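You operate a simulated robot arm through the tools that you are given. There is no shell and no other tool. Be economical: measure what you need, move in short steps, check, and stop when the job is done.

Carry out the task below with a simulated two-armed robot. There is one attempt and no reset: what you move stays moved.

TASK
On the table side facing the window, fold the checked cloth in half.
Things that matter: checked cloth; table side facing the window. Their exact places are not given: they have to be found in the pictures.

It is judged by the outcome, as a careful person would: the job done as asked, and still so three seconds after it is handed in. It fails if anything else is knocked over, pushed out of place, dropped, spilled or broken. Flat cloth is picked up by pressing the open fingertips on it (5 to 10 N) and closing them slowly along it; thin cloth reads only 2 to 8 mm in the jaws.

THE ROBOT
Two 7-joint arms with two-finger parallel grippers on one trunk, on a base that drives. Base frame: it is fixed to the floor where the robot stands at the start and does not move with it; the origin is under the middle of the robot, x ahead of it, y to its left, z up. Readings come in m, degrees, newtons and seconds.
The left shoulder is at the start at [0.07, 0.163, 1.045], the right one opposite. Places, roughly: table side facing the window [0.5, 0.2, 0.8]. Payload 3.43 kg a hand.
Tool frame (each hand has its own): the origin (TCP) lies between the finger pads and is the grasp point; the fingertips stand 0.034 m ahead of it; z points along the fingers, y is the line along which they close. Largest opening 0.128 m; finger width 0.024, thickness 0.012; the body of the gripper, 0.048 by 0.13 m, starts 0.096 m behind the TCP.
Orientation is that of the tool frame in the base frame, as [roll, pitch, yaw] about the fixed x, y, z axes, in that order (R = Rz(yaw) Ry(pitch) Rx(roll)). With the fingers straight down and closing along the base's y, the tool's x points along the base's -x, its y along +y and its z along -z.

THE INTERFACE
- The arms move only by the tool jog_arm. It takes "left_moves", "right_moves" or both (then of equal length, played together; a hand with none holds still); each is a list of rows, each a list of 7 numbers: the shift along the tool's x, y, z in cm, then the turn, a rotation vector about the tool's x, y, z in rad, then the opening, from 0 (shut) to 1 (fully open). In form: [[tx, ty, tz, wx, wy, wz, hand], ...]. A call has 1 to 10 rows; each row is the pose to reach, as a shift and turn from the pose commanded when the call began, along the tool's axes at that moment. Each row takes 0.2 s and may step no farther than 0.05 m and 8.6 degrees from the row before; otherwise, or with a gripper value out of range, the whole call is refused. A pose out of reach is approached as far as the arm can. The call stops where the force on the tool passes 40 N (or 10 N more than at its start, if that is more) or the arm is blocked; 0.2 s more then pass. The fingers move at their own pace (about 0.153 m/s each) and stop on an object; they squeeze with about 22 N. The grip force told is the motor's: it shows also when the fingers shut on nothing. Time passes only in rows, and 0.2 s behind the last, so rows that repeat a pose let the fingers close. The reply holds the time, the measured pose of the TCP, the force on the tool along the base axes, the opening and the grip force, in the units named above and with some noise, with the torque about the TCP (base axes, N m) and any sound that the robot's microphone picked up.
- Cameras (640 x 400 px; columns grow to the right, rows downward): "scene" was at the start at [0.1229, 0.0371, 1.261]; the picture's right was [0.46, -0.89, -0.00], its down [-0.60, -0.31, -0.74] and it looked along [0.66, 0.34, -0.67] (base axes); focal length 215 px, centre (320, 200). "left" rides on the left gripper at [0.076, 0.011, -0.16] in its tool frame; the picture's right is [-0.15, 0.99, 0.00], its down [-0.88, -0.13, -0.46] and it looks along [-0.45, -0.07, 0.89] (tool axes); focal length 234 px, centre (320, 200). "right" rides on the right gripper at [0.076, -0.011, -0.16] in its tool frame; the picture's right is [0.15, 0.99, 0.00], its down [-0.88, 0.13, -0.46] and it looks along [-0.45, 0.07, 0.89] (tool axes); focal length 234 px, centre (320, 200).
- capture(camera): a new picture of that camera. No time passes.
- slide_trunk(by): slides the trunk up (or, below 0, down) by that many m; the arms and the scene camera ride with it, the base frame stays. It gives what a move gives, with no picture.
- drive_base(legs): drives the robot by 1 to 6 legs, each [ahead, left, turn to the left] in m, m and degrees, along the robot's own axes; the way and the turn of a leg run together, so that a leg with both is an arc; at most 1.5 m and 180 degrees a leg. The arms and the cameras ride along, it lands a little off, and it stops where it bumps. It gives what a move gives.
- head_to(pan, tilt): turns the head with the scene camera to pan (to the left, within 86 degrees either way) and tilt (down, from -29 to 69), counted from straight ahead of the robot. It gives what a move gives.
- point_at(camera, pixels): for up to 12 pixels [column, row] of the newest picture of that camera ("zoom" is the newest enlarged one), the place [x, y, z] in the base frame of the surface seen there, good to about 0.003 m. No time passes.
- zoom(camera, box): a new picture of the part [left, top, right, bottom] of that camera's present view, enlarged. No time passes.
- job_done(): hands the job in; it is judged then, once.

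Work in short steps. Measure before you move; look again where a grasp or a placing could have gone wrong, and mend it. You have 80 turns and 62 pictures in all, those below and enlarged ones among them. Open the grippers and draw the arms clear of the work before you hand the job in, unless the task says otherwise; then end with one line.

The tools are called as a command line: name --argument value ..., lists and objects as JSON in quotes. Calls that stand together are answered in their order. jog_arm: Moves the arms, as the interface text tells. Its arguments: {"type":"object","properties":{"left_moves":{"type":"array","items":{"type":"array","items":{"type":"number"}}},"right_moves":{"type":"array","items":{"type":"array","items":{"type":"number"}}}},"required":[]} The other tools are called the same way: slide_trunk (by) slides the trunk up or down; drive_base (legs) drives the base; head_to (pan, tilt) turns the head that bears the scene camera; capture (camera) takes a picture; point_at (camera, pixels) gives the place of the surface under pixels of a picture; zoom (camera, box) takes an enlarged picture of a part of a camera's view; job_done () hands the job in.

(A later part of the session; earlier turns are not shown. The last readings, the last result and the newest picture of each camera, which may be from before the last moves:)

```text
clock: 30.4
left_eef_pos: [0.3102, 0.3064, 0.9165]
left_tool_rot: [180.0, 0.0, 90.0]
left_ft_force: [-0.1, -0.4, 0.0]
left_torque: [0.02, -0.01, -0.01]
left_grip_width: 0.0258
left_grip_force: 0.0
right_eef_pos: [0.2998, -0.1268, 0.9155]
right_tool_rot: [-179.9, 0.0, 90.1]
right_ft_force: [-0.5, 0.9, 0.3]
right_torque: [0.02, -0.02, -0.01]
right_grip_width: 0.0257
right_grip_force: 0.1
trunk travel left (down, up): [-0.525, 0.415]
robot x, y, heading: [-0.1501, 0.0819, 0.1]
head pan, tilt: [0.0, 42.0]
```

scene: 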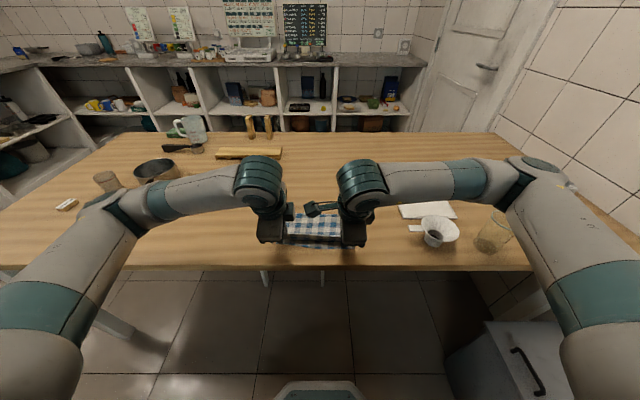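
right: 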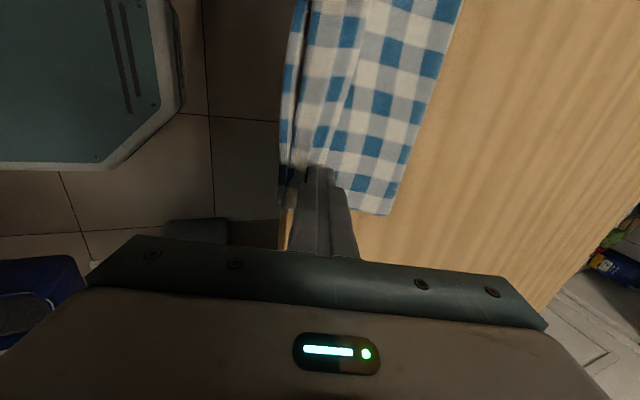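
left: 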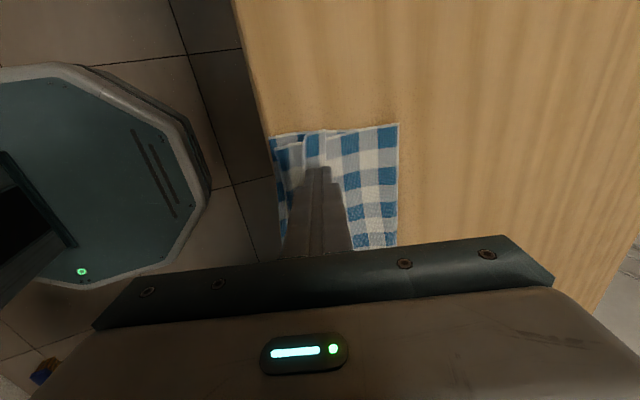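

Now lateral over the flap and down to just above it.

jog_arm --left_moves '[[-4.5, 0.1, 0, 0, 0, 0, 0.2], [-9, 0.2, 0, 0, 0, 0, 0.2], [-13.6, 0.3, 0, 0, 0, 0, 0.2], [-13.6, 0.3, 4, 0, 0, 0, 0.2], [-13.6, 0.3, 8, 0, 0, 0, 0.2], [-13.6, 0.3, 10.6, 0, 0, 0, 0.2], [-13.6, 0.3, 11.4, 0, 0, 0, 0.2], [-13.6, 0.3, 11.6, 0, 0, 0, 0.2]]' --right_moves '[[4.5, 0, 0, 0, 0, 0, 0.2], [9, 0, 0, 0, 0, 0, 0.2], [13.9, 0, 0, 0, 0, 0, 0.2], [13.9, 0, 4, 0, 0, 0, 0.2], [13.9, 0, 8, 0, 0, 0, 0.2], [13.9, 0, 10.6, 0, 0, 0, 0.2], [13.9, 0, 11.4, 0, 0, 0, 0.2], [13.9, 0, 11.5, 0, 0, 0, 0.2]]'

capture --camera "left"

capture --camera "right"

```text
clock: 32.2
left_eef_pos: [0.3157, 0.1702, 0.7988]
left_tool_rot: [-179.9, 0.0, 90.0]
left_ft_force: [0.4, -0.3, 1.3]
left_torque: [0.04, 0.01, 0.01]
left_grip_width: 0.0253
left_grip_force: 0.1
right_eef_pos: [0.2996, 0.0137, 0.8004]
right_tool_rot: [179.8, -0.1, 90.1]
right_ft_force: [0.5, -0.2, -0.4]
right_torque: [0.01, 0.04, 0.01]
right_grip_width: 0.0255
right_grip_force: 0.1
trunk travel left (down, up): [-0.525, 0.415]
robot x, y, heading: [-0.1508, 0.0816, -0.1]
head pan, tilt: [0.0, 42.0]
```

```text
33 pictures are left
```

left: 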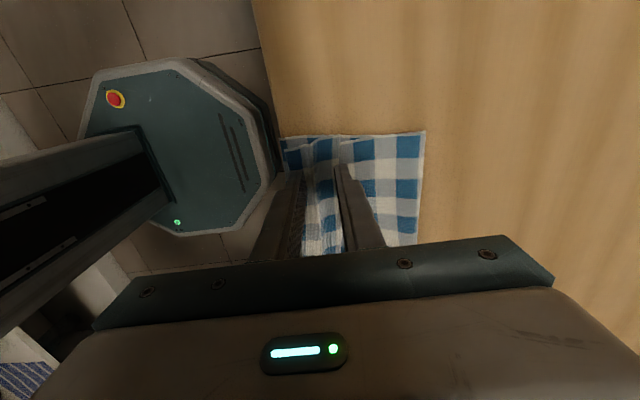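

```text
32 pictures are left
```

right: 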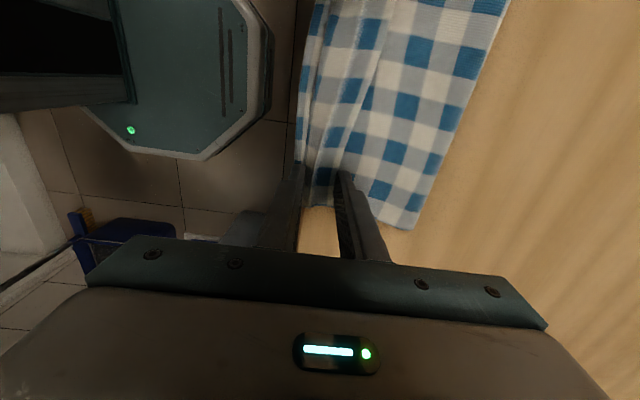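

Inner fingers are close to the near edge, so I narrow the opening, shift the right hand slightly ahead, and press.

jog_arm --left_moves '[[0, 0, -0.2, 0, 0, 0, 0.14], [0, 0, 0, 0, 0, 0, 0.14], [0, 0, 0.2, 0, 0, 0, 0.14], [0, 0, 0.2, 0, 0, 0, 0.14]]' --right_moves '[[0, 0.3, -0.2, 0, 0, 0, 0.14], [0, 0.3, 0, 0, 0, 0, 0.14], [0, 0.3, 0.3, 0, 0, 0, 0.14], [0, 0.3, 0.3, 0, 0, 0, 0.14]]'

```text
clock: 33.2
left_eef_pos: [0.3145, 0.1689, 0.7974]
left_tool_rot: [179.9, 0.1, 90.0]
left_ft_force: [0.6, -0.3, 3.3]
left_torque: [0.0, -0.02, -0.02]
left_grip_width: 0.0178
left_grip_force: 0.1
right_eef_pos: [0.3027, 0.0131, 0.7976]
right_tool_rot: [179.9, 0.0, 90.0]
right_ft_force: [0.9, -0.1, 0.5]
right_torque: [0.0, 0.03, 0.02]
right_grip_width: 0.0178
right_grip_force: 0.0
trunk travel left (down, up): [-0.525, 0.415]
robot x, y, heading: [-0.1479, 0.0815, -0.0]
head pan, tilt: [0.0, 42.0]
```

Left feels 3 N, right barely touches. I press a bit more on both and close slowly.

jog_arm --left_moves '[[0, 0, 0.07, 0, 0, 0, 0.14], [0, 0, 0.07, 0, 0, 0, 0.11], [0, 0, 0.07, 0, 0, 0, 0.08], [0, 0, 0.07, 0, 0, 0, 0.05], [0, 0, 0.07, 0, 0, 0, 0.02], [0, 0, 0.05, 0, 0, 0, 0], [0, 0, 0.05, 0, 0, 0, 0]]' --right_moves '[[0, 0, 0.15, 0, 0, 0, 0.14], [0, 0, 0.15, 0, 0, 0, 0.11], [0, 0, 0.15, 0, 0, 0, 0.08], [0, 0, 0.15, 0, 0, 0, 0.05], [0, 0, 0.15, 0, 0, 0, 0.02], [0, 0, 0.12, 0, 0, 0, 0], [0, 0, 0.12, 0, 0, 0, 0]]'

jog_arm --left_moves '[[0, 0, -1, 0, 0, 0, 0], [0, 0.3, -2, 0, 0, 0, 0], [0, 0.6, -3, 0, 0, 0, 0]]' --right_moves '[[0, 0, -1, 0, 0, 0, 0], [0, 0.3, -2, 0, 0, 0, 0], [0, 0.6, -3, 0, 0, 0, 0]]'

capture --camera "left"

capture --camera "right"

```text
clock: 34.8
left_eef_pos: [0.3136, 0.1702, 0.7955]
left_tool_rot: [179.8, 0.0, 90.0]
left_ft_force: [-0.2, 0.1, 7.6]
left_torque: [0.03, 0.04, -0.01]
left_grip_width: 0.0021
left_grip_force: 21.9
right_eef_pos: [0.3024, 0.0133, 0.7977]
right_tool_rot: [179.9, -0.1, 90.0]
right_ft_force: [-0.3, 0.3, 5.6]
right_torque: [0.01, 0.02, 0.01]
right_grip_width: 0.002
right_grip_force: 21.5
trunk travel left (down, up): [-0.525, 0.415]
robot x, y, heading: [-0.1514, 0.0788, 0.1]
head pan, tilt: [0.0, 42.0]
```

```text
clock: 35.6
left_eef_pos: [0.3206, 0.17, 0.8261]
left_tool_rot: [180.0, 0.0, 90.0]
left_ft_force: [-0.3, 1.4, 0.6]
left_torque: [0.01, -0.01, 0.01]
left_grip_width: 0.0022
left_grip_force: 21.9
right_eef_pos: [0.3093, 0.0121, 0.827]
right_tool_rot: [179.9, 0.0, 90.1]
right_ft_force: [-0.1, 0.9, -0.2]
right_torque: [0.01, 0.0, 0.0]
right_grip_width: 0.0021
right_grip_force: 22.0
trunk travel left (down, up): [-0.525, 0.415]
robot x, y, heading: [-0.1466, 0.0824, 0.1]
head pan, tilt: [0.0, 42.0]
```

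```text
31 pictures are left
```

left: 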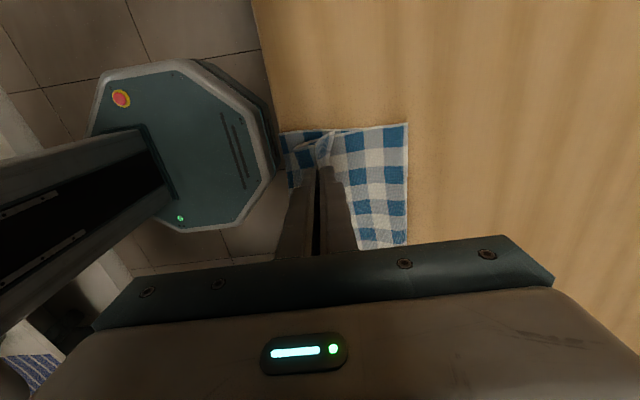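

```text
30 pictures are left
```

right: 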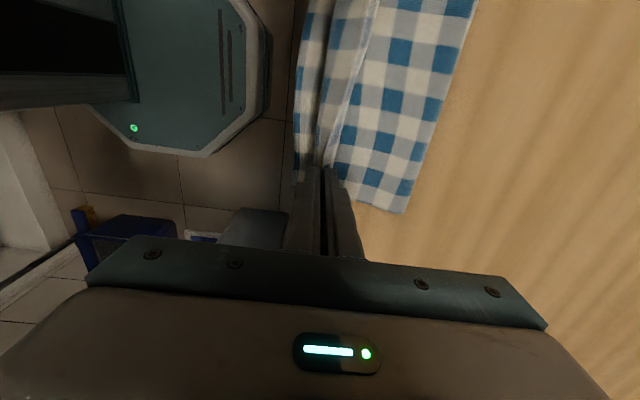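

Both flaps are held and the lower layer stayed down. I carry the edge back in an arc to the far side to open the cloth and pull it straight.

jog_arm --left_moves '[[0, 1.5, -3, 0, 0, 0, 0], [0, 4, -5.5, 0, 0, 0, 0], [0, 7, -7.5, 0, 0, 0, 0], [0, 10, -8.5, 0, 0, 0, 0], [0, 13, -8.5, 0, 0, 0, 0], [0, 16, -7.5, 0, 0, 0, 0], [0, 19, -5.5, 0, 0, 0, 0], [0, 21.5, -3, 0, 0, 0, 0], [0, 24, -0.5, 0, 0, 0, 0], [0, 26, 1.2, 0, 0, 0, 0]]' --right_moves '[[0, 1.5, -3, 0, 0, 0, 0], [0, 4, -5.5, 0, 0, 0, 0], [0, 7, -7.5, 0, 0, 0, 0], [0, 10, -8.5, 0, 0, 0, 0], [0, 13, -8.5, 0, 0, 0, 0], [0, 16, -7.5, 0, 0, 0, 0], [0, 19, -5.5, 0, 0, 0, 0], [0, 21.5, -3, 0, 0, 0, 0], [0, 24, -0.5, 0, 0, 0, 0], [0, 26, 1.2, 0, 0, 0, 0]]'

zoom --camera "scene" --box '[240, 120, 400, 280]'

```text
clock: 37.8
left_eef_pos: [0.58, 0.1689, 0.8156]
left_tool_rot: [-180.0, 0.0, 90.0]
left_ft_force: [0.0, 0.6, 0.3]
left_torque: [0.01, 0.02, 0.01]
left_grip_width: 0.0024
left_grip_force: 22.2
right_eef_pos: [0.572, 0.0131, 0.814]
right_tool_rot: [-180.0, 0.0, 89.9]
right_ft_force: [0.5, -0.2, -0.3]
right_torque: [0.01, 0.02, 0.03]
right_grip_width: 0.0022
right_grip_force: 21.2
trunk travel left (down, up): [-0.525, 0.415]
robot x, y, heading: [-0.151, 0.0786, -0.2]
head pan, tilt: [0.0, 42.0]
```

```text
2.50 times, centred on (320, 200) of scene
```

zoom: 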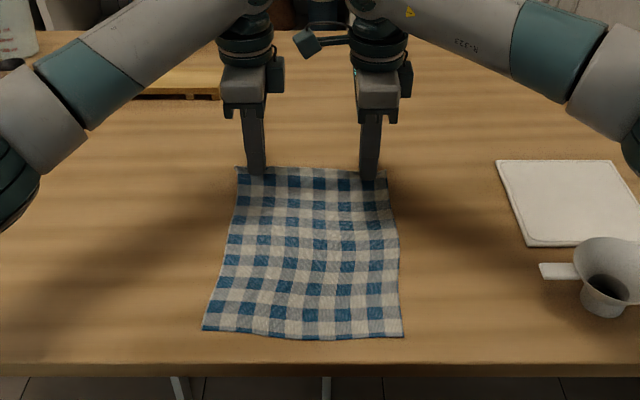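

The cloth is open again. I draw it 2.5 cm farther ahead, lower, and release.

jog_arm --left_moves '[[0, 1, 0.5, 0, 0, 0, 0], [0, 2, 1.2, 0, 0, 0, 0], [0, 2.5, 1.7, 0, 0, 0, 0], [0, 2.5, 1.7, 0, 0, 0, 0.06], [0, 2.5, 1.7, 0, 0, 0, 0.15], [0, 2.5, 1.0, 0, 0, 0, 0.2], [0, 2.5, -1, 0, 0, 0, 0.2], [0, 2.5, -4, 0, 0, 0, 0.2], [0, 2.5, -8, 0, 0, 0, 0.2]]' --right_moves '[[0, 1, 0.5, 0, 0, 0, 0], [0, 2, 1.2, 0, 0, 0, 0], [0, 2.5, 1.6, 0, 0, 0, 0], [0, 2.5, 1.6, 0, 0, 0, 0.06], [0, 2.5, 1.6, 0, 0, 0, 0.15], [0, 2.5, 1.0, 0, 0, 0, 0.2], [0, 2.5, -1, 0, 0, 0, 0.2], [0, 2.5, -4, 0, 0, 0, 0.2], [0, 2.5, -8, 0, 0, 0, 0.2]]'

zoom --camera "scene" --box '[265, 165, 370, 260]'

capture --camera "left"

capture --camera "right"

```text
clock: 39.8
left_eef_pos: [0.6023, 0.1694, 0.8948]
left_tool_rot: [179.9, 0.0, 90.1]
left_ft_force: [-0.6, 0.3, -0.2]
left_torque: [0.02, 0.0, -0.01]
left_grip_width: 0.0259
left_grip_force: 0.1
right_eef_pos: [0.5934, 0.0124, 0.8958]
right_tool_rot: [179.8, 0.0, 90.0]
right_ft_force: [-0.6, 0.7, 0.3]
right_torque: [0.02, -0.06, 0.02]
right_grip_width: 0.0258
right_grip_force: 0.0
trunk travel left (down, up): [-0.525, 0.415]
robot x, y, heading: [-0.1544, 0.0794, 0.1]
head pan, tilt: [0.0, 42.0]
```

```text
4.21 times, centred on (318, 212) of scene
```

zoom: 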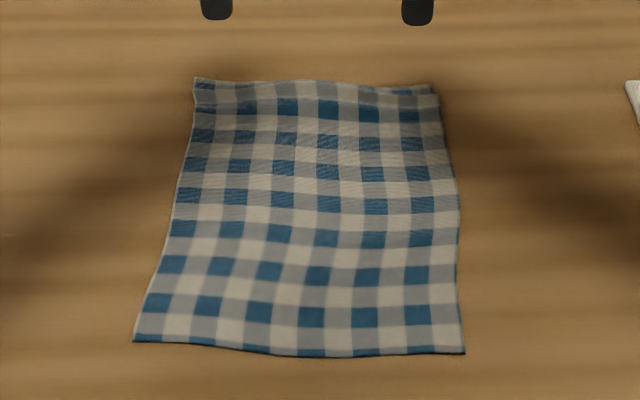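

```text
27 pictures are left
```

left: 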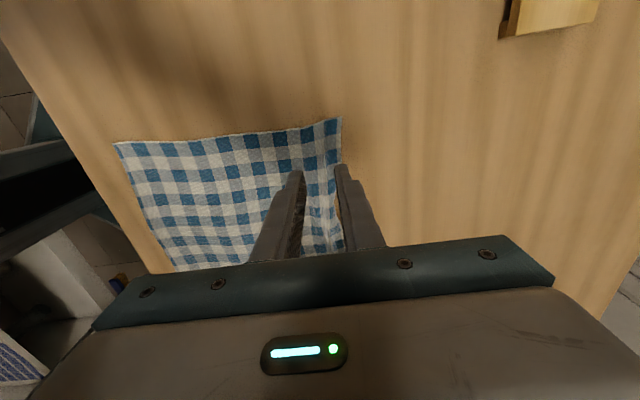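

```text
26 pictures are left
```

right: 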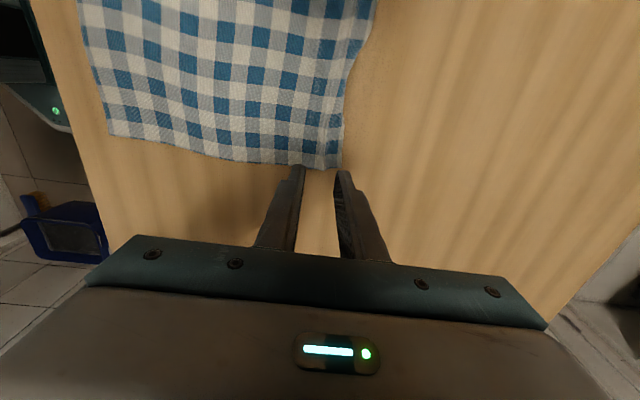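

The cloth is open and nearly flat again. I measure its far and near edges precisely.

point_at --camera "zoom" --pixels '[[197, 80], [225, 82], [320, 82], [410, 90], [435, 88], [135, 339], [300, 352], [462, 350], [165, 210], [456, 215]]'

point_at --camera "left" --pixels '[[341, 120], [341, 140], [340, 158], [325, 123]]'

point_at --camera "right" --pixels '[[338, 164], [343, 140], [344, 110], [325, 165]]'

```text
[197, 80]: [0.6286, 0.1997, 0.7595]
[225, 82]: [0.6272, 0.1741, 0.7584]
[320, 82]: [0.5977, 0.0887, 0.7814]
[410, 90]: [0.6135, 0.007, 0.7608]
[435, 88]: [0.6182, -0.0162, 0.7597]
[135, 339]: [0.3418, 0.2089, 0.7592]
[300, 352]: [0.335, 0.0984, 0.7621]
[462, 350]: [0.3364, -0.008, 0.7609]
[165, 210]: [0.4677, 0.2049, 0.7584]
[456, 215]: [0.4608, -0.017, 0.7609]
```

```text
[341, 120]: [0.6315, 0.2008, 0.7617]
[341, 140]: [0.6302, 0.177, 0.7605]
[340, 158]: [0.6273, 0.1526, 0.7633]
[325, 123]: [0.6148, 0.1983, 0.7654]
```

```text
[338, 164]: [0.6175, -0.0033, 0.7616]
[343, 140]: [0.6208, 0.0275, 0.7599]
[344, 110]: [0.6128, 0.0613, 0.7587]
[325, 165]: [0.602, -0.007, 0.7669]
```

Far edge at x≈0.629 (left) and 0.618 (right). This time I place the outer fingers just off the edge with a narrow opening, so only a few millimetres are pinched.

jog_arm --left_moves '[[0.9, 2.1, 3, 0, 0, 0, 0.14], [0.9, 2.1, 6, 0, 0, 0, 0.14], [0.9, 2.1, 8.5, 0, 0, 0, 0.14], [0.9, 2.1, 9.6, 0, 0, 0, 0.14], [0.9, 2.1, 9.6, 0, 0, 0, 0.14]]' --right_moves '[[-0.7, 1.9, 3, 0, 0, 0, 0.14], [-0.7, 1.9, 6, 0, 0, 0, 0.14], [-0.7, 1.9, 8.5, 0, 0, 0, 0.14], [-0.7, 1.9, 9.6, 0, 0, 0, 0.14], [-0.7, 1.9, 9.6, 0, 0, 0, 0.14]]'

zoom --camera "left" --box '[240, 100, 420, 220]'

zoom --camera "right" --box '[240, 100, 420, 220]'

```text
clock: 41.0
left_eef_pos: [0.6241, 0.18, 0.7963]
left_tool_rot: [179.9, 0.0, 89.9]
left_ft_force: [-0.3, 0.1, -0.1]
left_torque: [-0.02, -0.02, -0.01]
left_grip_width: 0.018
left_grip_force: 0.1
right_eef_pos: [0.6135, 0.0071, 0.7992]
right_tool_rot: [179.8, -0.1, 90.1]
right_ft_force: [-1.2, 0.2, 0.2]
right_torque: [-0.02, 0.03, 0.0]
right_grip_width: 0.0178
right_grip_force: 0.1
trunk travel left (down, up): [-0.525, 0.415]
robot x, y, heading: [-0.1489, 0.0808, 0.2]
head pan, tilt: [0.0, 42.0]
```

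```text
3.33 times, centred on (330, 160) of left
```

zoom: 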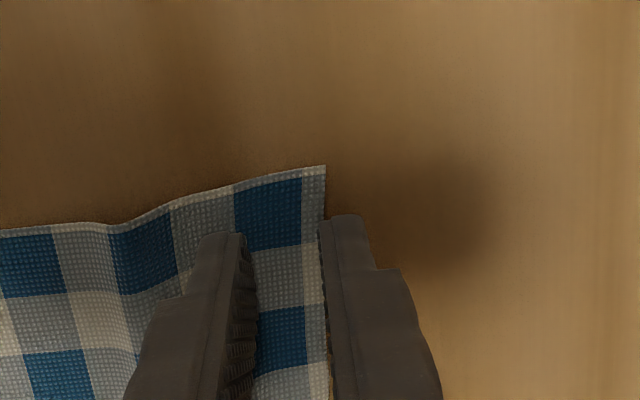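

```text
3.33 times, centred on (330, 160) of right
```

zoom: 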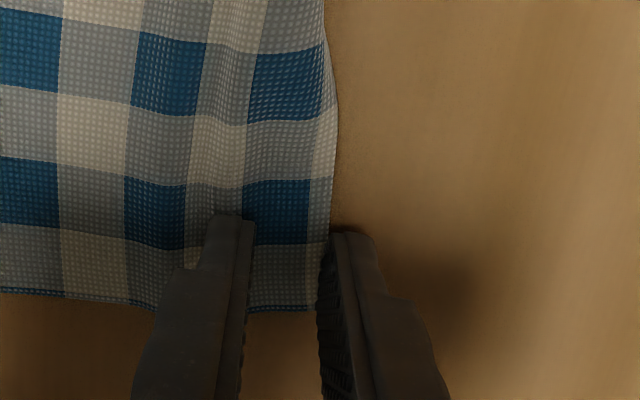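

Exactly right: the outer fingers stand just off the edge. Now I press.

jog_arm --left_moves '[[0, 0, 0.1, 0, 0, 0, 0.14], [0, 0, 0.2, 0, 0, 0, 0.14], [0, 0, 0.2, 0, 0, 0, 0.14]]' --right_moves '[[0, 0, 0.2, 0, 0, 0, 0.14], [0, 0, 0.4, 0, 0, 0, 0.14], [0, 0, 0.4, 0, 0, 0, 0.14]]'

```text
clock: 41.8
left_eef_pos: [0.6245, 0.1788, 0.7968]
left_tool_rot: [180.0, 0.0, 90.0]
left_ft_force: [-0.4, -0.5, 0.4]
left_torque: [0.02, 0.0, 0.02]
left_grip_width: 0.018
left_grip_force: 0.0
right_eef_pos: [0.6143, 0.0065, 0.7957]
right_tool_rot: [179.9, 0.1, 90.0]
right_ft_force: [1.0, -1.0, 5.8]
right_torque: [-0.05, -0.02, 0.01]
right_grip_width: 0.018
right_grip_force: 0.1
trunk travel left (down, up): [-0.525, 0.415]
robot x, y, heading: [-0.1514, 0.0831, -0.2]
head pan, tilt: [0.0, 42.0]
```

Right is at 6 N; left needs a touch more.

jog_arm --left_moves '[[0, 0, 0.15, 0, 0, 0, 0.14], [0, 0, 0.25, 0, 0, 0, 0.14], [0, 0, 0.25, 0, 0, 0, 0.14]]' --right_moves '[[0, 0, 0.02, 0, 0, 0, 0.14], [0, 0, 0.02, 0, 0, 0, 0.14], [0, 0, 0.02, 0, 0, 0, 0.14]]'

```text
clock: 42.6
left_eef_pos: [0.6243, 0.1791, 0.7961]
left_tool_rot: [179.9, -0.1, 90.0]
left_ft_force: [-0.4, 2.7, 9.7]
left_torque: [0.11, 0.03, -0.02]
left_grip_width: 0.0179
left_grip_force: 0.1
right_eef_pos: [0.6135, 0.0063, 0.7954]
right_tool_rot: [179.9, 0.0, 90.1]
right_ft_force: [0.7, 0.0, 4.1]
right_torque: [0.02, -0.03, 0.01]
right_grip_width: 0.0178
right_grip_force: 0.0
trunk travel left (down, up): [-0.525, 0.415]
robot x, y, heading: [-0.1523, 0.0803, 0.1]
head pan, tilt: [0.0, 42.0]
```

Good pressure on both. Closing slowly.

jog_arm --left_moves '[[0, 0, 0, 0, 0, 0, 0.12], [0, 0, 0, 0, 0, 0, 0.1], [0, 0, 0, 0, 0, 0, 0.08], [0, 0, 0, 0, 0, 0, 0.06], [0, 0, 0, 0, 0, 0, 0.04], [0, 0, 0, 0, 0, 0, 0.02], [0, 0, 0, 0, 0, 0, 0], [0, 0, 0, 0, 0, 0, 0]]' --right_moves '[[0, 0, 0.05, 0, 0, 0, 0.12], [0, 0, 0.05, 0, 0, 0, 0.1], [0, 0, 0.05, 0, 0, 0, 0.08], [0, 0, 0.05, 0, 0, 0, 0.06], [0, 0, 0.05, 0, 0, 0, 0.04], [0, 0, 0.05, 0, 0, 0, 0.02], [0, 0, 0.05, 0, 0, 0, 0], [0, 0, 0.05, 0, 0, 0, 0]]'

jog_arm --left_moves '[[0, 0, -1, 0, 0, 0, 0], [0, -0.5, -2, 0, 0, 0, 0], [0, -1, -3, 0, 0, 0, 0]]' --right_moves '[[0, 0, -1, 0, 0, 0, 0], [0, -0.5, -2, 0, 0, 0, 0], [0, -1, -3, 0, 0, 0, 0]]'

zoom --camera "left" --box '[240, 100, 420, 220]'

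zoom --camera "right" --box '[240, 100, 420, 220]'

```text
clock: 44.4
left_eef_pos: [0.6246, 0.1782, 0.7961]
left_tool_rot: [179.9, 0.0, 90.1]
left_ft_force: [-0.9, -1.1, 14.1]
left_torque: [-0.01, 0.08, -0.02]
left_grip_width: 0.0016
left_grip_force: 22.4
right_eef_pos: [0.6127, 0.005, 0.7953]
right_tool_rot: [179.8, 0.0, 90.2]
right_ft_force: [-0.2, 0.8, 4.5]
right_torque: [0.01, 0.05, -0.01]
right_grip_width: 0.0012
right_grip_force: 21.4
trunk travel left (down, up): [-0.525, 0.415]
robot x, y, heading: [-0.1509, 0.0787, 0.1]
head pan, tilt: [0.0, 42.0]
```

```text
clock: 45.2
left_eef_pos: [0.6162, 0.1792, 0.8231]
left_tool_rot: [-180.0, 0.0, 90.0]
left_ft_force: [-0.7, 0.2, 0.1]
left_torque: [-0.02, -0.03, 0.01]
left_grip_width: 0.0016
left_grip_force: 21.7
right_eef_pos: [0.6016, 0.0068, 0.8226]
right_tool_rot: [180.0, 0.0, 90.1]
right_ft_force: [0.0, 0.4, -0.2]
right_torque: [0.03, -0.01, -0.01]
right_grip_width: 0.0012
right_grip_force: 21.7
trunk travel left (down, up): [-0.525, 0.415]
robot x, y, heading: [-0.1505, 0.0798, -0.2]
head pan, tilt: [0.0, 42.0]
```

```text
3.33 times, centred on (330, 160) of left
```

zoom: 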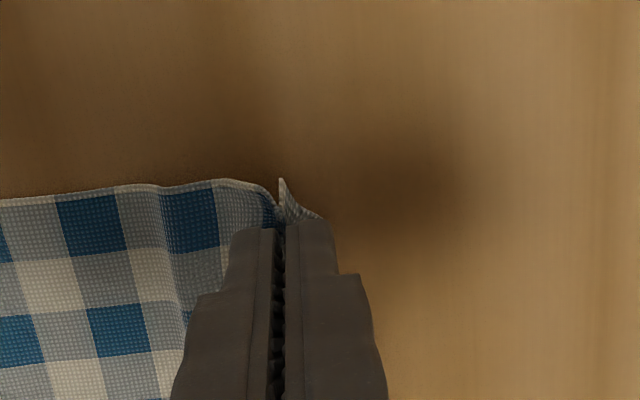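

```text
3.33 times, centred on (330, 160) of right
```

zoom: 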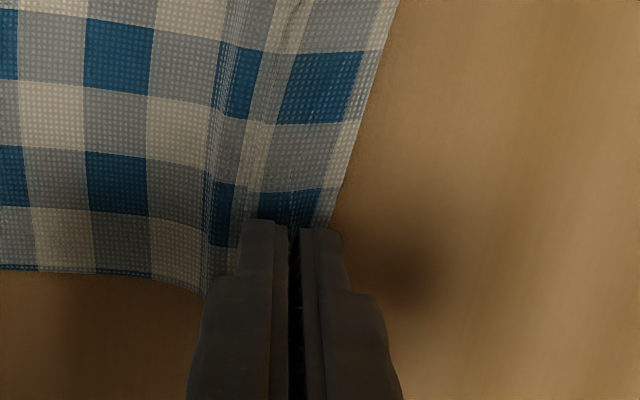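

Both corners are held with only a few millimetres pinched. I start a lower, slower arc back, spreading the hands slightly.

jog_arm --left_moves '[[0.1, -1, -1.5, 0, 0, 0, 0], [0.2, -3, -3.2, 0, 0, 0, 0], [0.3, -5.5, -4.6, 0, 0, 0, 0], [0.4, -8, -5.5, 0, 0, 0, 0], [0.5, -10.5, -6, 0, 0, 0, 0], [0.6, -13, -6, 0, 0, 0, 0], [0.7, -15.5, -5.6, 0, 0, 0, 0]]' --right_moves '[[0, -1, -1.5, 0, 0, 0, 0], [0, -3, -3.2, 0, 0, 0, 0], [0, -5.5, -4.6, 0, 0, 0, 0], [0, -8, -5.5, 0, 0, 0, 0], [0, -10.5, -6, 0, 0, 0, 0], [0, -13, -6, 0, 0, 0, 0], [0, -15.5, -5.6, 0, 0, 0, 0]]'

capture --camera "right"

```text
clock: 46.8
left_eef_pos: [0.4593, 0.1858, 0.8809]
left_tool_rot: [179.9, -0.1, 90.1]
left_ft_force: [-0.7, 0.0, 0.8]
left_torque: [-0.02, 0.0, 0.03]
left_grip_width: 0.0015
left_grip_force: 21.5
right_eef_pos: [0.4477, 0.0047, 0.8796]
right_tool_rot: [179.9, 0.0, 90.0]
right_ft_force: [0.0, 0.9, 0.1]
right_torque: [0.0, 0.0, -0.02]
right_grip_width: 0.0014
right_grip_force: 21.9
trunk travel left (down, up): [-0.525, 0.415]
robot x, y, heading: [-0.1518, 0.083, 0.1]
head pan, tilt: [0.0, 42.0]
```

```text
21 pictures are left
```

right: 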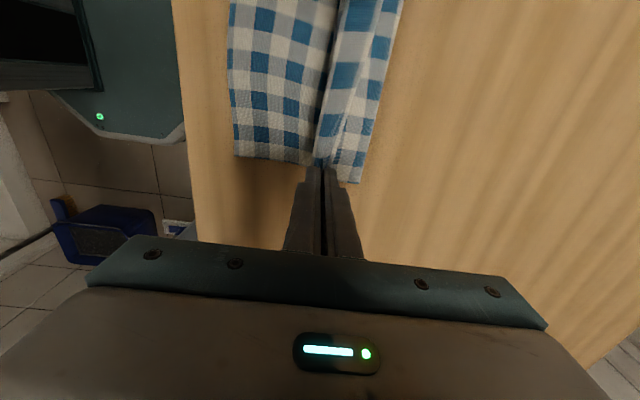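

Going well: the cloth hangs into a fold with the near half flat. I check the fold and near-edge positions before laying the edge down.

point_at --camera "right" --pixels '[[236, 152], [231, 80], [233, 20], [358, 178], [378, 100], [398, 20]]'

```text
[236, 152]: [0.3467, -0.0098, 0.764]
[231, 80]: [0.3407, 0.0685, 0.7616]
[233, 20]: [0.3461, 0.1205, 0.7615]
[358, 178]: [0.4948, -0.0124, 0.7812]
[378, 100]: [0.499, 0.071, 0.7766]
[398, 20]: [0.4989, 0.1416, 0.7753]
```

The fold line is at x≈0.497 with the near edge at ≈0.345 — just about half. I lay the edge down onto the near edge.

jog_arm --left_moves '[[0.1, -2.3, 0.8, -0.05, 0, 0, 0], [0.2, -4.5, 1.8, -0.12, 0, 0, 0], [0.2, -6.7, 3.0, -0.2, 0, 0, 0], [0.2, -8.7, 4.2, -0.28, 0, 0, 0], [0.2, -10.4, 5.3, -0.35, 0, 0, 0], [0.2, -11.5, 6.2, -0.35, 0, 0, 0], [0.2, -11.9, 6.8, -0.35, 0, 0, 0], [0.2, -11.9, 6.8, -0.35, 0, 0, 0]]' --right_moves '[[0.1, -2.2, 0.8, -0.05, 0, 0, 0], [0.2, -4.3, 1.8, -0.12, 0, 0, 0], [0.2, -6.4, 3.0, -0.2, 0, 0, 0], [0.2, -8.2, 4.2, -0.28, 0, 0, 0], [0.2, -9.8, 5.3, -0.35, 0, 0, 0], [0.2, -10.8, 6.2, -0.35, 0, 0, 0], [0.2, -11.2, 6.7, -0.35, 0, 0, 0], [0.2, -11.2, 6.7, -0.35, 0, 0, 0]]'

capture --camera "right"

capture --camera "left"

```text
clock: 48.6
left_eef_pos: [0.3409, 0.1896, 0.8125]
left_tool_rot: [159.9, 0.1, 89.9]
left_ft_force: [0.2, -1.3, -0.1]
left_torque: [-0.04, 0.03, -0.01]
left_grip_width: 0.0017
left_grip_force: 22.0
right_eef_pos: [0.3364, 0.0077, 0.8115]
right_tool_rot: [159.9, 0.0, 90.1]
right_ft_force: [0.0, 0.3, 0.1]
right_torque: [-0.01, -0.01, 0.08]
right_grip_width: 0.0013
right_grip_force: 21.7
trunk travel left (down, up): [-0.525, 0.415]
robot x, y, heading: [-0.1511, 0.0839, 0.1]
head pan, tilt: [0.0, 42.0]
```

```text
20 pictures are left
```

right: 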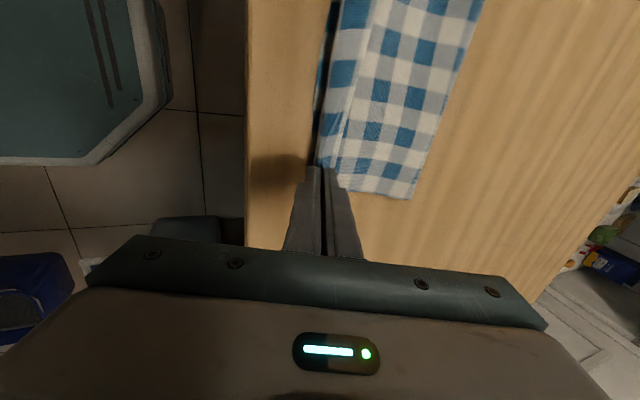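

```text
19 pictures are left
```

left: 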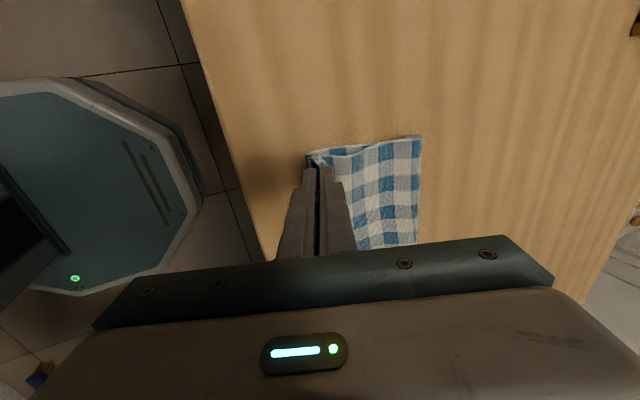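

Nearly aligned. I check the edges under the jaws.

point_at --camera "right" --pixels '[[316, 130], [322, 80], [334, 110], [408, 195], [470, 30]]'

point_at --camera "left" --pixels '[[308, 156], [316, 152], [418, 142], [415, 235]]'

```text
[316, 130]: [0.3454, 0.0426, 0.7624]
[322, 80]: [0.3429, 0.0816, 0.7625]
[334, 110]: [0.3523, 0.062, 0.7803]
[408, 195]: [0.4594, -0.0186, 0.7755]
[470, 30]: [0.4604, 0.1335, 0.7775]
```

```text
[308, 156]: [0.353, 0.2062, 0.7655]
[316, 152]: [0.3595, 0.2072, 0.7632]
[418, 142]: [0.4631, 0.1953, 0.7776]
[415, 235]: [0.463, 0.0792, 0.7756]
```

The edges align within a few millimetres. I lower the last centimetre and release, withdrawing along the fingers.

jog_arm --left_moves '[[0, -0.22, 0.6, 0, 0, 0, 0], [0, -0.44, 1.25, 0, 0, 0, 0], [0, -0.44, 1.25, 0, 0, 0, 0.03], [0, -0.44, 1.25, 0, 0, 0, 0.07], [0, -0.44, 1.25, 0, 0, 0, 0.1], [0, -0.44, 0.5, 0, 0, 0, 0.12], [0, -0.44, -1, 0, 0, 0, 0.12], [0, -0.44, -3, 0, 0, 0, 0.12], [0, -0.44, -6, 0, 0, 0, 0.12], [0, -0.44, -10, 0, 0, 0, 0.12]]' --right_moves '[[0, -0.22, 0.6, 0, 0, 0, 0], [0, -0.44, 1.25, 0, 0, 0, 0], [0, -0.44, 1.25, 0, 0, 0, 0.03], [0, -0.44, 1.25, 0, 0, 0, 0.07], [0, -0.44, 1.25, 0, 0, 0, 0.1], [0, -0.44, 0.5, 0, 0, 0, 0.12], [0, -0.44, -1, 0, 0, 0, 0.12], [0, -0.44, -3, 0, 0, 0, 0.12], [0, -0.44, -6, 0, 0, 0, 0.12], [0, -0.44, -10, 0, 0, 0, 0.12]]'

jog_arm --left_moves '[[3, 1, -3, 0, 0, 0, 0.12], [7, 1, -3, 0, 0, 0, 0.12], [11, 1, -3, 0, 0, 0, 0.12], [15, 1, -3, 0, 0, 0, 0.12]]' --right_moves '[[-3, 1, -3, 0, 0, 0, 0.12], [-7, 1, -3, 0, 0, 0, 0.12], [-11, 1, -3, 0, 0, 0, 0.12], [-15, 1, -3, 0, 0, 0, 0.12]]'

zoom --camera "scene" --box '[250, 170, 390, 270]'

```text
clock: 50.8
left_eef_pos: [0.303, 0.1886, 0.9046]
left_tool_rot: [159.9, 0.0, 90.0]
left_ft_force: [-0.4, -0.4, -0.2]
left_torque: [-0.02, -0.01, 0.01]
left_grip_width: 0.0158
left_grip_force: 0.1
right_eef_pos: [0.2956, 0.0066, 0.9056]
right_tool_rot: [159.8, 0.0, 90.1]
right_ft_force: [0.3, 0.0, -0.1]
right_torque: [0.0, -0.01, -0.01]
right_grip_width: 0.0153
right_grip_force: 0.1
trunk travel left (down, up): [-0.525, 0.415]
robot x, y, heading: [-0.1492, 0.0801, 0.0]
head pan, tilt: [0.0, 42.0]
```

```text
clock: 51.8
left_eef_pos: [0.3016, 0.3372, 0.9361]
left_tool_rot: [160.0, -0.1, 90.0]
left_ft_force: [-0.7, 0.3, -0.1]
left_torque: [-0.01, -0.02, 0.0]
left_grip_width: 0.0153
left_grip_force: 0.0
right_eef_pos: [0.2968, -0.1413, 0.9403]
right_tool_rot: [159.8, 0.0, 90.1]
right_ft_force: [0.0, -0.1, 0.5]
right_torque: [0.0, -0.02, -0.01]
right_grip_width: 0.0156
right_grip_force: 0.0
trunk travel left (down, up): [-0.525, 0.415]
robot x, y, heading: [-0.1551, 0.0816, -0.1]
head pan, tilt: [0.0, 42.0]
```

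```text
4.00 times, centred on (320, 220) of scene
```

zoom: 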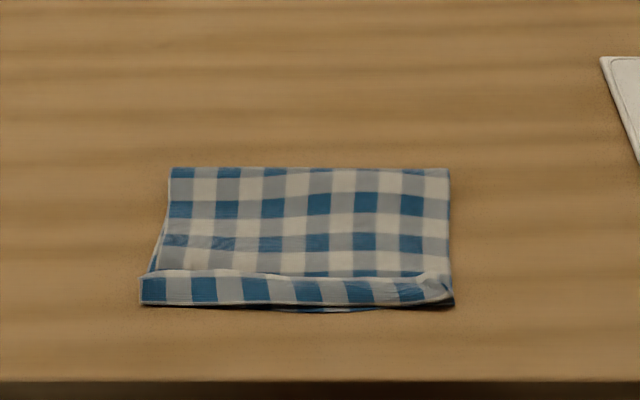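

Better: the edges coincide, only a narrow strip of the top edge is turned up. I measure.

point_at --camera "zoom" --pixels '[[142, 302], [300, 310], [452, 304], [165, 273], [300, 276], [435, 272], [175, 172], [320, 172], [446, 172], [200, 255], [142, 280], [450, 285]]'

zoom --camera "scene" --box '[280, 225, 370, 255]'

```text
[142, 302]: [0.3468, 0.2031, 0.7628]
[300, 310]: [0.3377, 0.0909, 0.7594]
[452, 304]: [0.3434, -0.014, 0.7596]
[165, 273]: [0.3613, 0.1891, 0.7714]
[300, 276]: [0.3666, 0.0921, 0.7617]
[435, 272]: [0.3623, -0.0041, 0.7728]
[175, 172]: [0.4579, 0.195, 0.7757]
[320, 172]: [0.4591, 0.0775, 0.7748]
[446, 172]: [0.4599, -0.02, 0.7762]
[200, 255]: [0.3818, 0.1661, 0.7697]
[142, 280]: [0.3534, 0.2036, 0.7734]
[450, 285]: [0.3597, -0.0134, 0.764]
```

```text
7.11 times, centred on (325, 240) of scene
```

zoom: 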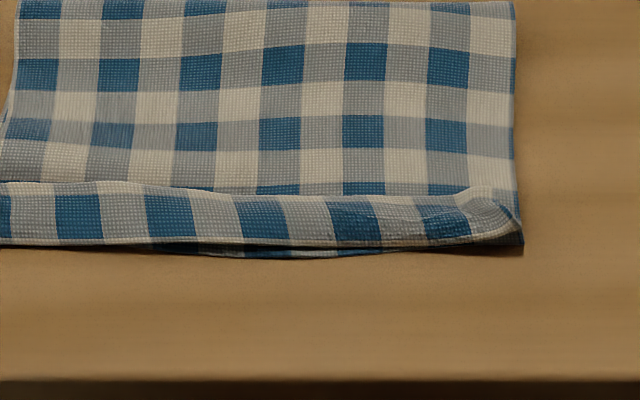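

It isn't clear whether that front strip is a turned-back flap or just a hump ending in the hem. I look from the hand cameras.

capture --camera "right"

capture --camera "left"

```text
16 pictures are left
```

right: 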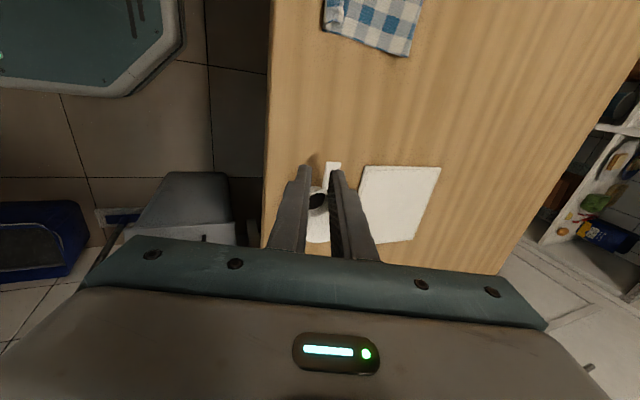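

```text
15 pictures are left
```

left: 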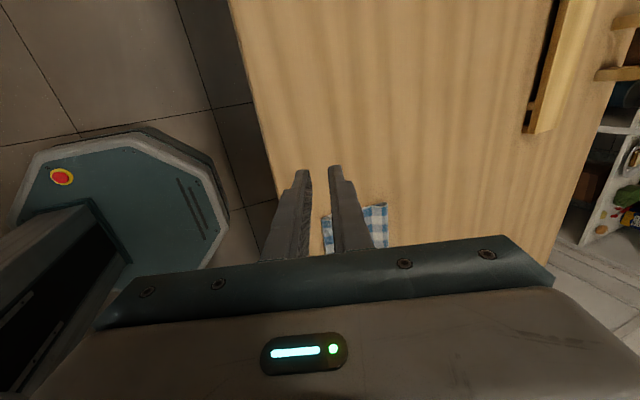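

I bring the right hand closer for a clear look at the right corner and front strip.

jog_arm --right_moves '[[4, 0, 0, 0, 0, 0, 0.12], [8, 0, 0, 0, 0, 0, 0.12], [9, -0.7, 2, 0, 0, 0, 0.12], [9, -1.4, 4, 0, 0, 0, 0.12]]'

zoom --camera "right" --box '[270, 0, 470, 140]'

```text
clock: 52.8
left_eef_pos: [0.3027, 0.3383, 0.9357]
left_tool_rot: [160.0, 0.0, 90.0]
left_ft_force: [0.1, 0.2, 0.0]
left_torque: [0.01, 0.01, 0.01]
left_grip_width: 0.0152
left_grip_force: 0.1
right_eef_pos: [0.2994, -0.0492, 0.8948]
right_tool_rot: [159.9, 0.0, 90.1]
right_ft_force: [-0.3, -0.5, -0.6]
right_torque: [0.01, 0.02, 0.01]
right_grip_width: 0.0154
right_grip_force: 0.0
trunk travel left (down, up): [-0.525, 0.415]
robot x, y, heading: [-0.1494, 0.0801, -0.1]
head pan, tilt: [0.0, 42.0]
```

```text
2.86 times, centred on (370, 70) of right
```

zoom: 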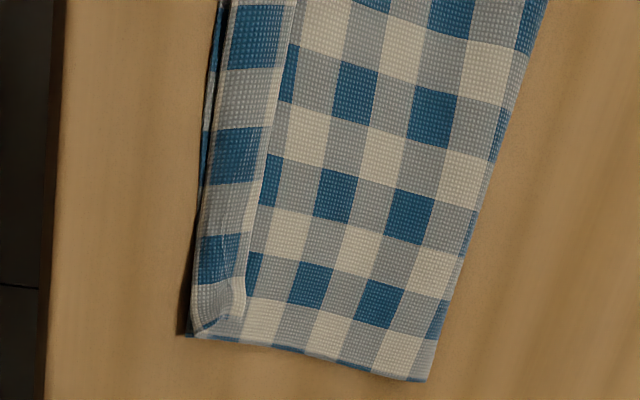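

The front strip is a ~2 cm turned-back hem. I'll unroll it by dragging its free edge nearward with one hand while the other pins the body of the cloth so it can't slide. First I bring both closed hands above their places.

jog_arm --left_moves '[[-4, 2, 0.7, 0, 0, 0, 0], [-8, 4.2, 1.5, 0, 0, 0, 0], [-12, 6.4, 2.3, 0, 0, 0, 0], [-15, 8.2, 3, 0, 0, 0, 0], [-17.3, 9.6, 3.5, 0, 0, 0, 0], [-17.3, 8.2, 7.2, 0, 0, 0, 0], [-17.3, 6.8, 11, 0, 0, 0, 0], [-17.3, 5.5, 14.7, 0, 0, 0, 0]]' --right_moves '[[1, 1, 0.4, 0, 0, 0, 0], [2.2, 2.2, 0.8, 0, 0, 0, 0], [3.5, 3.5, 1.3, 0, 0, 0, 0], [4.8, 4.8, 1.8, 0, 0, 0, 0], [5.9, 5.7, 2.1, 0, 0, 0, 0], [5.9, 4.8, 4.6, 0, 0, 0, 0], [5.9, 3.9, 7.1, 0, 0, 0, 0], [5.9, 3.0, 9.6, 0, 0, 0, 0]]'

zoom --camera "right" --box '[220, 60, 440, 220]'

```text
clock: 54.6
left_eef_pos: [0.405, 0.1656, 0.8175]
left_tool_rot: [159.9, 0.0, 90.1]
left_ft_force: [-0.5, 0.2, 0.5]
left_torque: [-0.02, -0.03, -0.02]
left_grip_width: 0.0
left_grip_force: 22.1
right_eef_pos: [0.3595, 0.008, 0.8139]
right_tool_rot: [159.9, 0.2, 90.1]
right_ft_force: [-0.6, 0.5, -0.1]
right_torque: [0.03, 0.0, -0.04]
right_grip_width: 0.0
right_grip_force: 21.7
trunk travel left (down, up): [-0.525, 0.415]
robot x, y, heading: [-0.1513, 0.0781, -0.1]
head pan, tilt: [0.0, 42.0]
```

```text
2.50 times, centred on (330, 140) of right
```

zoom: 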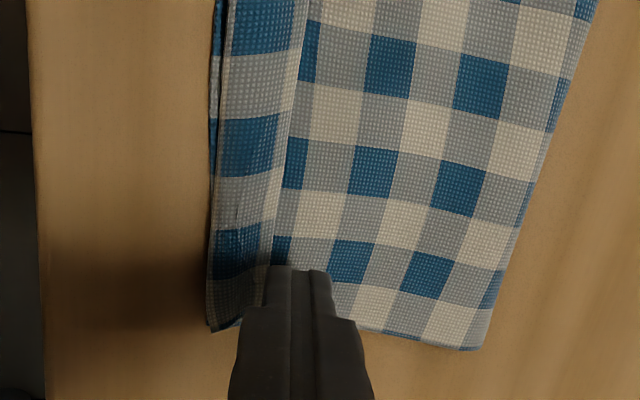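

Right fingertips are at the free edge of the strip (zoom ≈(270,265)). I press the left hand down as a pin and lower the right.

jog_arm --left_moves '[[0, -0.34, 0.94, 0, 0, 0, 0], [0, -0.68, 1.88, 0, 0, 0, 0], [0, -0.75, 2.07, 0, 0, 0, 0], [0, -0.75, 2.07, 0, 0, 0, 0]]' --right_moves '[[0, -0.43, 0.6, 0, 0, 0, 0], [0, -0.86, 1.18, 0, 0, 0, 0], [0, -0.9, 1.32, 0, 0, 0, 0], [0, -0.9, 1.32, 0, 0, 0, 0]]'

```text
clock: 55.6
left_eef_pos: [0.4049, 0.1644, 0.7962]
left_tool_rot: [159.6, 0.1, 90.1]
left_ft_force: [1.6, 2.9, 20.0]
left_torque: [0.09, -0.07, 0.01]
left_grip_width: 0.0
left_grip_force: 21.7
right_eef_pos: [0.3537, 0.0069, 0.8007]
right_tool_rot: [159.8, -0.1, 90.1]
right_ft_force: [-0.9, 0.2, -0.5]
right_torque: [-0.01, 0.0, 0.0]
right_grip_width: 0.0
right_grip_force: 21.9
trunk travel left (down, up): [-0.525, 0.415]
robot x, y, heading: [-0.1519, 0.0821, -0.1]
head pan, tilt: [0.0, 42.0]
```

Left pins with 20 N. Right goes down ~2.5 mm to contact and drags 4.5 cm nearward.

jog_arm --left_moves '[[0, 0, 0, 0, 0, 0, 0], [0, 0, 0, 0, 0, 0, 0], [0, 0, 0, 0, 0, 0, 0], [0, 0, 0, 0, 0, 0, 0], [0, 0, 0, 0, 0, 0, 0], [0, 0, 0, 0, 0, 0, 0], [0, 0, 0, 0, 0, 0, 0], [0, 0, 0, 0, 0, 0, 0]]' --right_moves '[[0, -0.1, 0.28, 0, 0, 0, 0], [0, -0.1, 0.28, 0, 0, 0, 0], [0, -0.8, 0.03, 0, 0, 0, 0], [0, -1.5, -0.23, 0, 0, 0, 0], [0, -2.2, -0.48, 0, 0, 0, 0], [0, -2.9, -0.74, 0, 0, 0, 0], [0, -3.6, -0.99, 0, 0, 0, 0], [0, -4.3, -1.25, 0, 0, 0, 0]]'

capture --camera "right"

```text
clock: 57.4
left_eef_pos: [0.4028, 0.1642, 0.7968]
left_tool_rot: [159.7, 0.0, 90.0]
left_ft_force: [3.2, -1.9, 32.0]
left_torque: [-0.1, -0.16, -0.04]
left_grip_width: 0.0
left_grip_force: 21.8
right_eef_pos: [0.308, 0.0079, 0.7987]
right_tool_rot: [159.5, 0.1, 90.0]
right_ft_force: [8.4, 4.4, 20.4]
right_torque: [0.17, -0.36, -0.01]
right_grip_width: 0.0001
right_grip_force: 22.1
trunk travel left (down, up): [-0.525, 0.415]
robot x, y, heading: [-0.1489, 0.0819, 0.2]
head pan, tilt: [0.0, 42.0]
```

```text
12 pictures are left
```

right: 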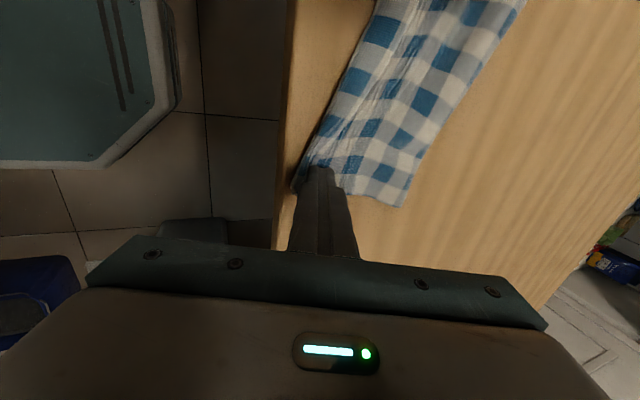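

The right side was pulled nearward (force rose to 20 N). I lift both hands and look.

jog_arm --left_moves '[[0, 1.2, -3.3, 0, 0, 0, 0], [1, 2.4, -6.6, 0, 0, 0, 0], [4, 3.5, -9.5, 0, 0, 0, 0], [8, 3.5, -9.5, 0, 0, 0, 0], [12, 3.5, -9.5, 0, 0, 0, 0]]' --right_moves '[[0, 1.2, -3.3, 0, 0, 0, 0], [0, 2.4, -6.6, 0, 0, 0, 0], [-3, 3.5, -9.5, 0, 0, 0, 0], [-7, 3.5, -9.5, 0, 0, 0, 0], [-11, 3.5, -9.5, 0, 0, 0, 0]]'

zoom --camera "scene" --box '[250, 170, 390, 270]'

```text
clock: 58.6
left_eef_pos: [0.4042, 0.2845, 0.8969]
left_tool_rot: [159.9, 0.0, 90.0]
left_ft_force: [0.3, 0.0, -0.1]
left_torque: [-0.01, -0.06, 0.0]
left_grip_width: 0.0
left_grip_force: 21.5
right_eef_pos: [0.3092, -0.1028, 0.8981]
right_tool_rot: [159.8, -0.1, 90.1]
right_ft_force: [0.0, 0.8, 0.4]
right_torque: [0.0, 0.0, -0.03]
right_grip_width: 0.0
right_grip_force: 21.5
trunk travel left (down, up): [-0.525, 0.415]
robot x, y, heading: [-0.1481, 0.0815, 0.1]
head pan, tilt: [0.0, 42.0]
```

```text
4.00 times, centred on (320, 220) of scene
```

zoom: 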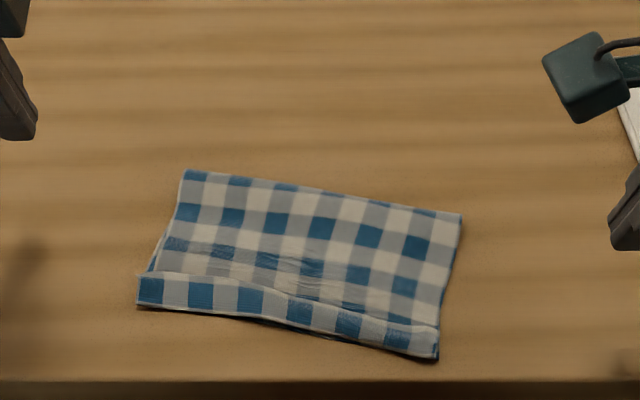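

The layers cling, so dragging only turned the cloth. Better plan: re-grip the strip, open the cloth out to straighten it, then fold again without letting go and release slightly above the near edge so the hem can drop open. Measuring the strip.

point_at --camera "zoom" --pixels '[[150, 274], [180, 276], [210, 282], [380, 318], [410, 324], [435, 326], [150, 304], [180, 308], [405, 352], [432, 355]]'

jog_arm --left_moves '[[0, 0, 0, 0.12, 0, 0, 0.14], [0, 0, 0, 0.24, 0, 0, 0.14], [0, 0, 0, 0.349, 0, 0, 0.14]]' --right_moves '[[0, 0, 0, 0.12, 0, 0, 0.14], [0, 0, 0, 0.24, 0, 0, 0.14], [0, 0, 0, 0.349, 0, 0, 0.14]]'

```text
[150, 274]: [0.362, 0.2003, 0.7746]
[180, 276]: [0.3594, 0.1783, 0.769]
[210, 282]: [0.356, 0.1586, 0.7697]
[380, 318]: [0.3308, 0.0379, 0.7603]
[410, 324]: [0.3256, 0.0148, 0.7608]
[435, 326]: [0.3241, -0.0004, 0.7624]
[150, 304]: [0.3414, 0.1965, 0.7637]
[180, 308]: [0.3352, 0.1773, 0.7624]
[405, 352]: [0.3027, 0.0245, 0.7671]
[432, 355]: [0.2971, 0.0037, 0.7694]
```

```text
clock: 59.4
left_eef_pos: [0.4048, 0.2855, 0.8946]
left_tool_rot: [-180.0, -0.1, 90.0]
left_ft_force: [-0.1, -0.5, -0.5]
left_torque: [-0.01, 0.0, 0.01]
left_grip_width: 0.0181
left_grip_force: 0.0
right_eef_pos: [0.3101, -0.1037, 0.8957]
right_tool_rot: [180.0, 0.0, 90.1]
right_ft_force: [0.3, 0.4, 0.2]
right_torque: [0.02, 0.0, -0.02]
right_grip_width: 0.0181
right_grip_force: 0.1
trunk travel left (down, up): [-0.525, 0.415]
robot x, y, heading: [-0.153, 0.0768, 0.1]
head pan, tilt: [0.0, 42.0]
```

Strip: left edge 0.359/crease 0.337, right 0.326/0.301. Moving over it and down to light contact.

jog_arm --left_moves '[[-4, -2, 0, 0, 0, 0, 0.14], [-8, -4, 0, 0, 0, 0, 0.14], [-10.75, -5.6, 0, 0, 0, 0, 0.14], [-10.75, -5.6, 3.5, 0, 0, 0, 0.14], [-10.75, -5.6, 7, 0, 0, 0, 0.14], [-10.75, -5.6, 9, 0, 0, 0, 0.14], [-10.75, -5.6, 9.7, 0, 0, 0, 0.14], [-10.75, -5.6, 9.7, 0, 0, 0, 0.14]]' --right_moves '[[4, 0.2, 0, 0, 0, 0, 0.14], [8, 0.4, 0, 0, 0, 0, 0.14], [12.2, 0.5, 0, 0, 0, 0, 0.14], [12.2, 0.5, 3.5, 0, 0, 0, 0.14], [12.2, 0.5, 7, 0, 0, 0, 0.14], [12.2, 0.5, 9, 0, 0, 0, 0.14], [12.2, 0.5, 9.7, 0, 0, 0, 0.14], [12.2, 0.5, 9.8, 0, 0, 0, 0.14]]'

zoom --camera "right" --box '[240, 80, 420, 220]'

```text
clock: 61.2
left_eef_pos: [0.3488, 0.1762, 0.7989]
left_tool_rot: [180.0, 0.0, 89.9]
left_ft_force: [0.0, 1.4, 0.4]
left_torque: [0.01, -0.03, 0.01]
left_grip_width: 0.0178
left_grip_force: 0.1
right_eef_pos: [0.3172, 0.0176, 0.798]
right_tool_rot: [179.8, 0.0, 90.0]
right_ft_force: [-0.7, 0.0, 0.7]
right_torque: [0.01, -0.02, -0.04]
right_grip_width: 0.018
right_grip_force: 0.1
trunk travel left (down, up): [-0.525, 0.415]
robot x, y, heading: [-0.1492, 0.0809, 0.0]
head pan, tilt: [0.0, 42.0]
```

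```text
2.86 times, centred on (330, 150) of right
```

zoom: 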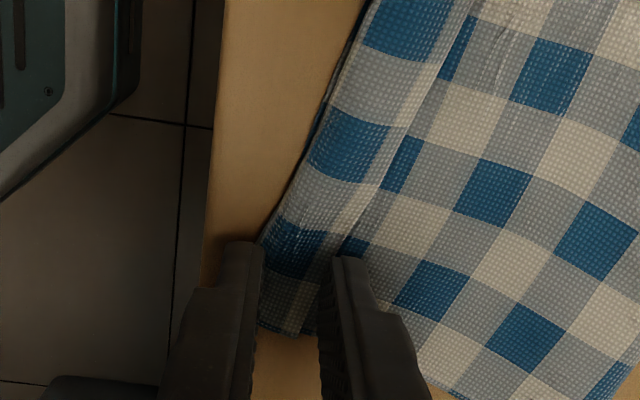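

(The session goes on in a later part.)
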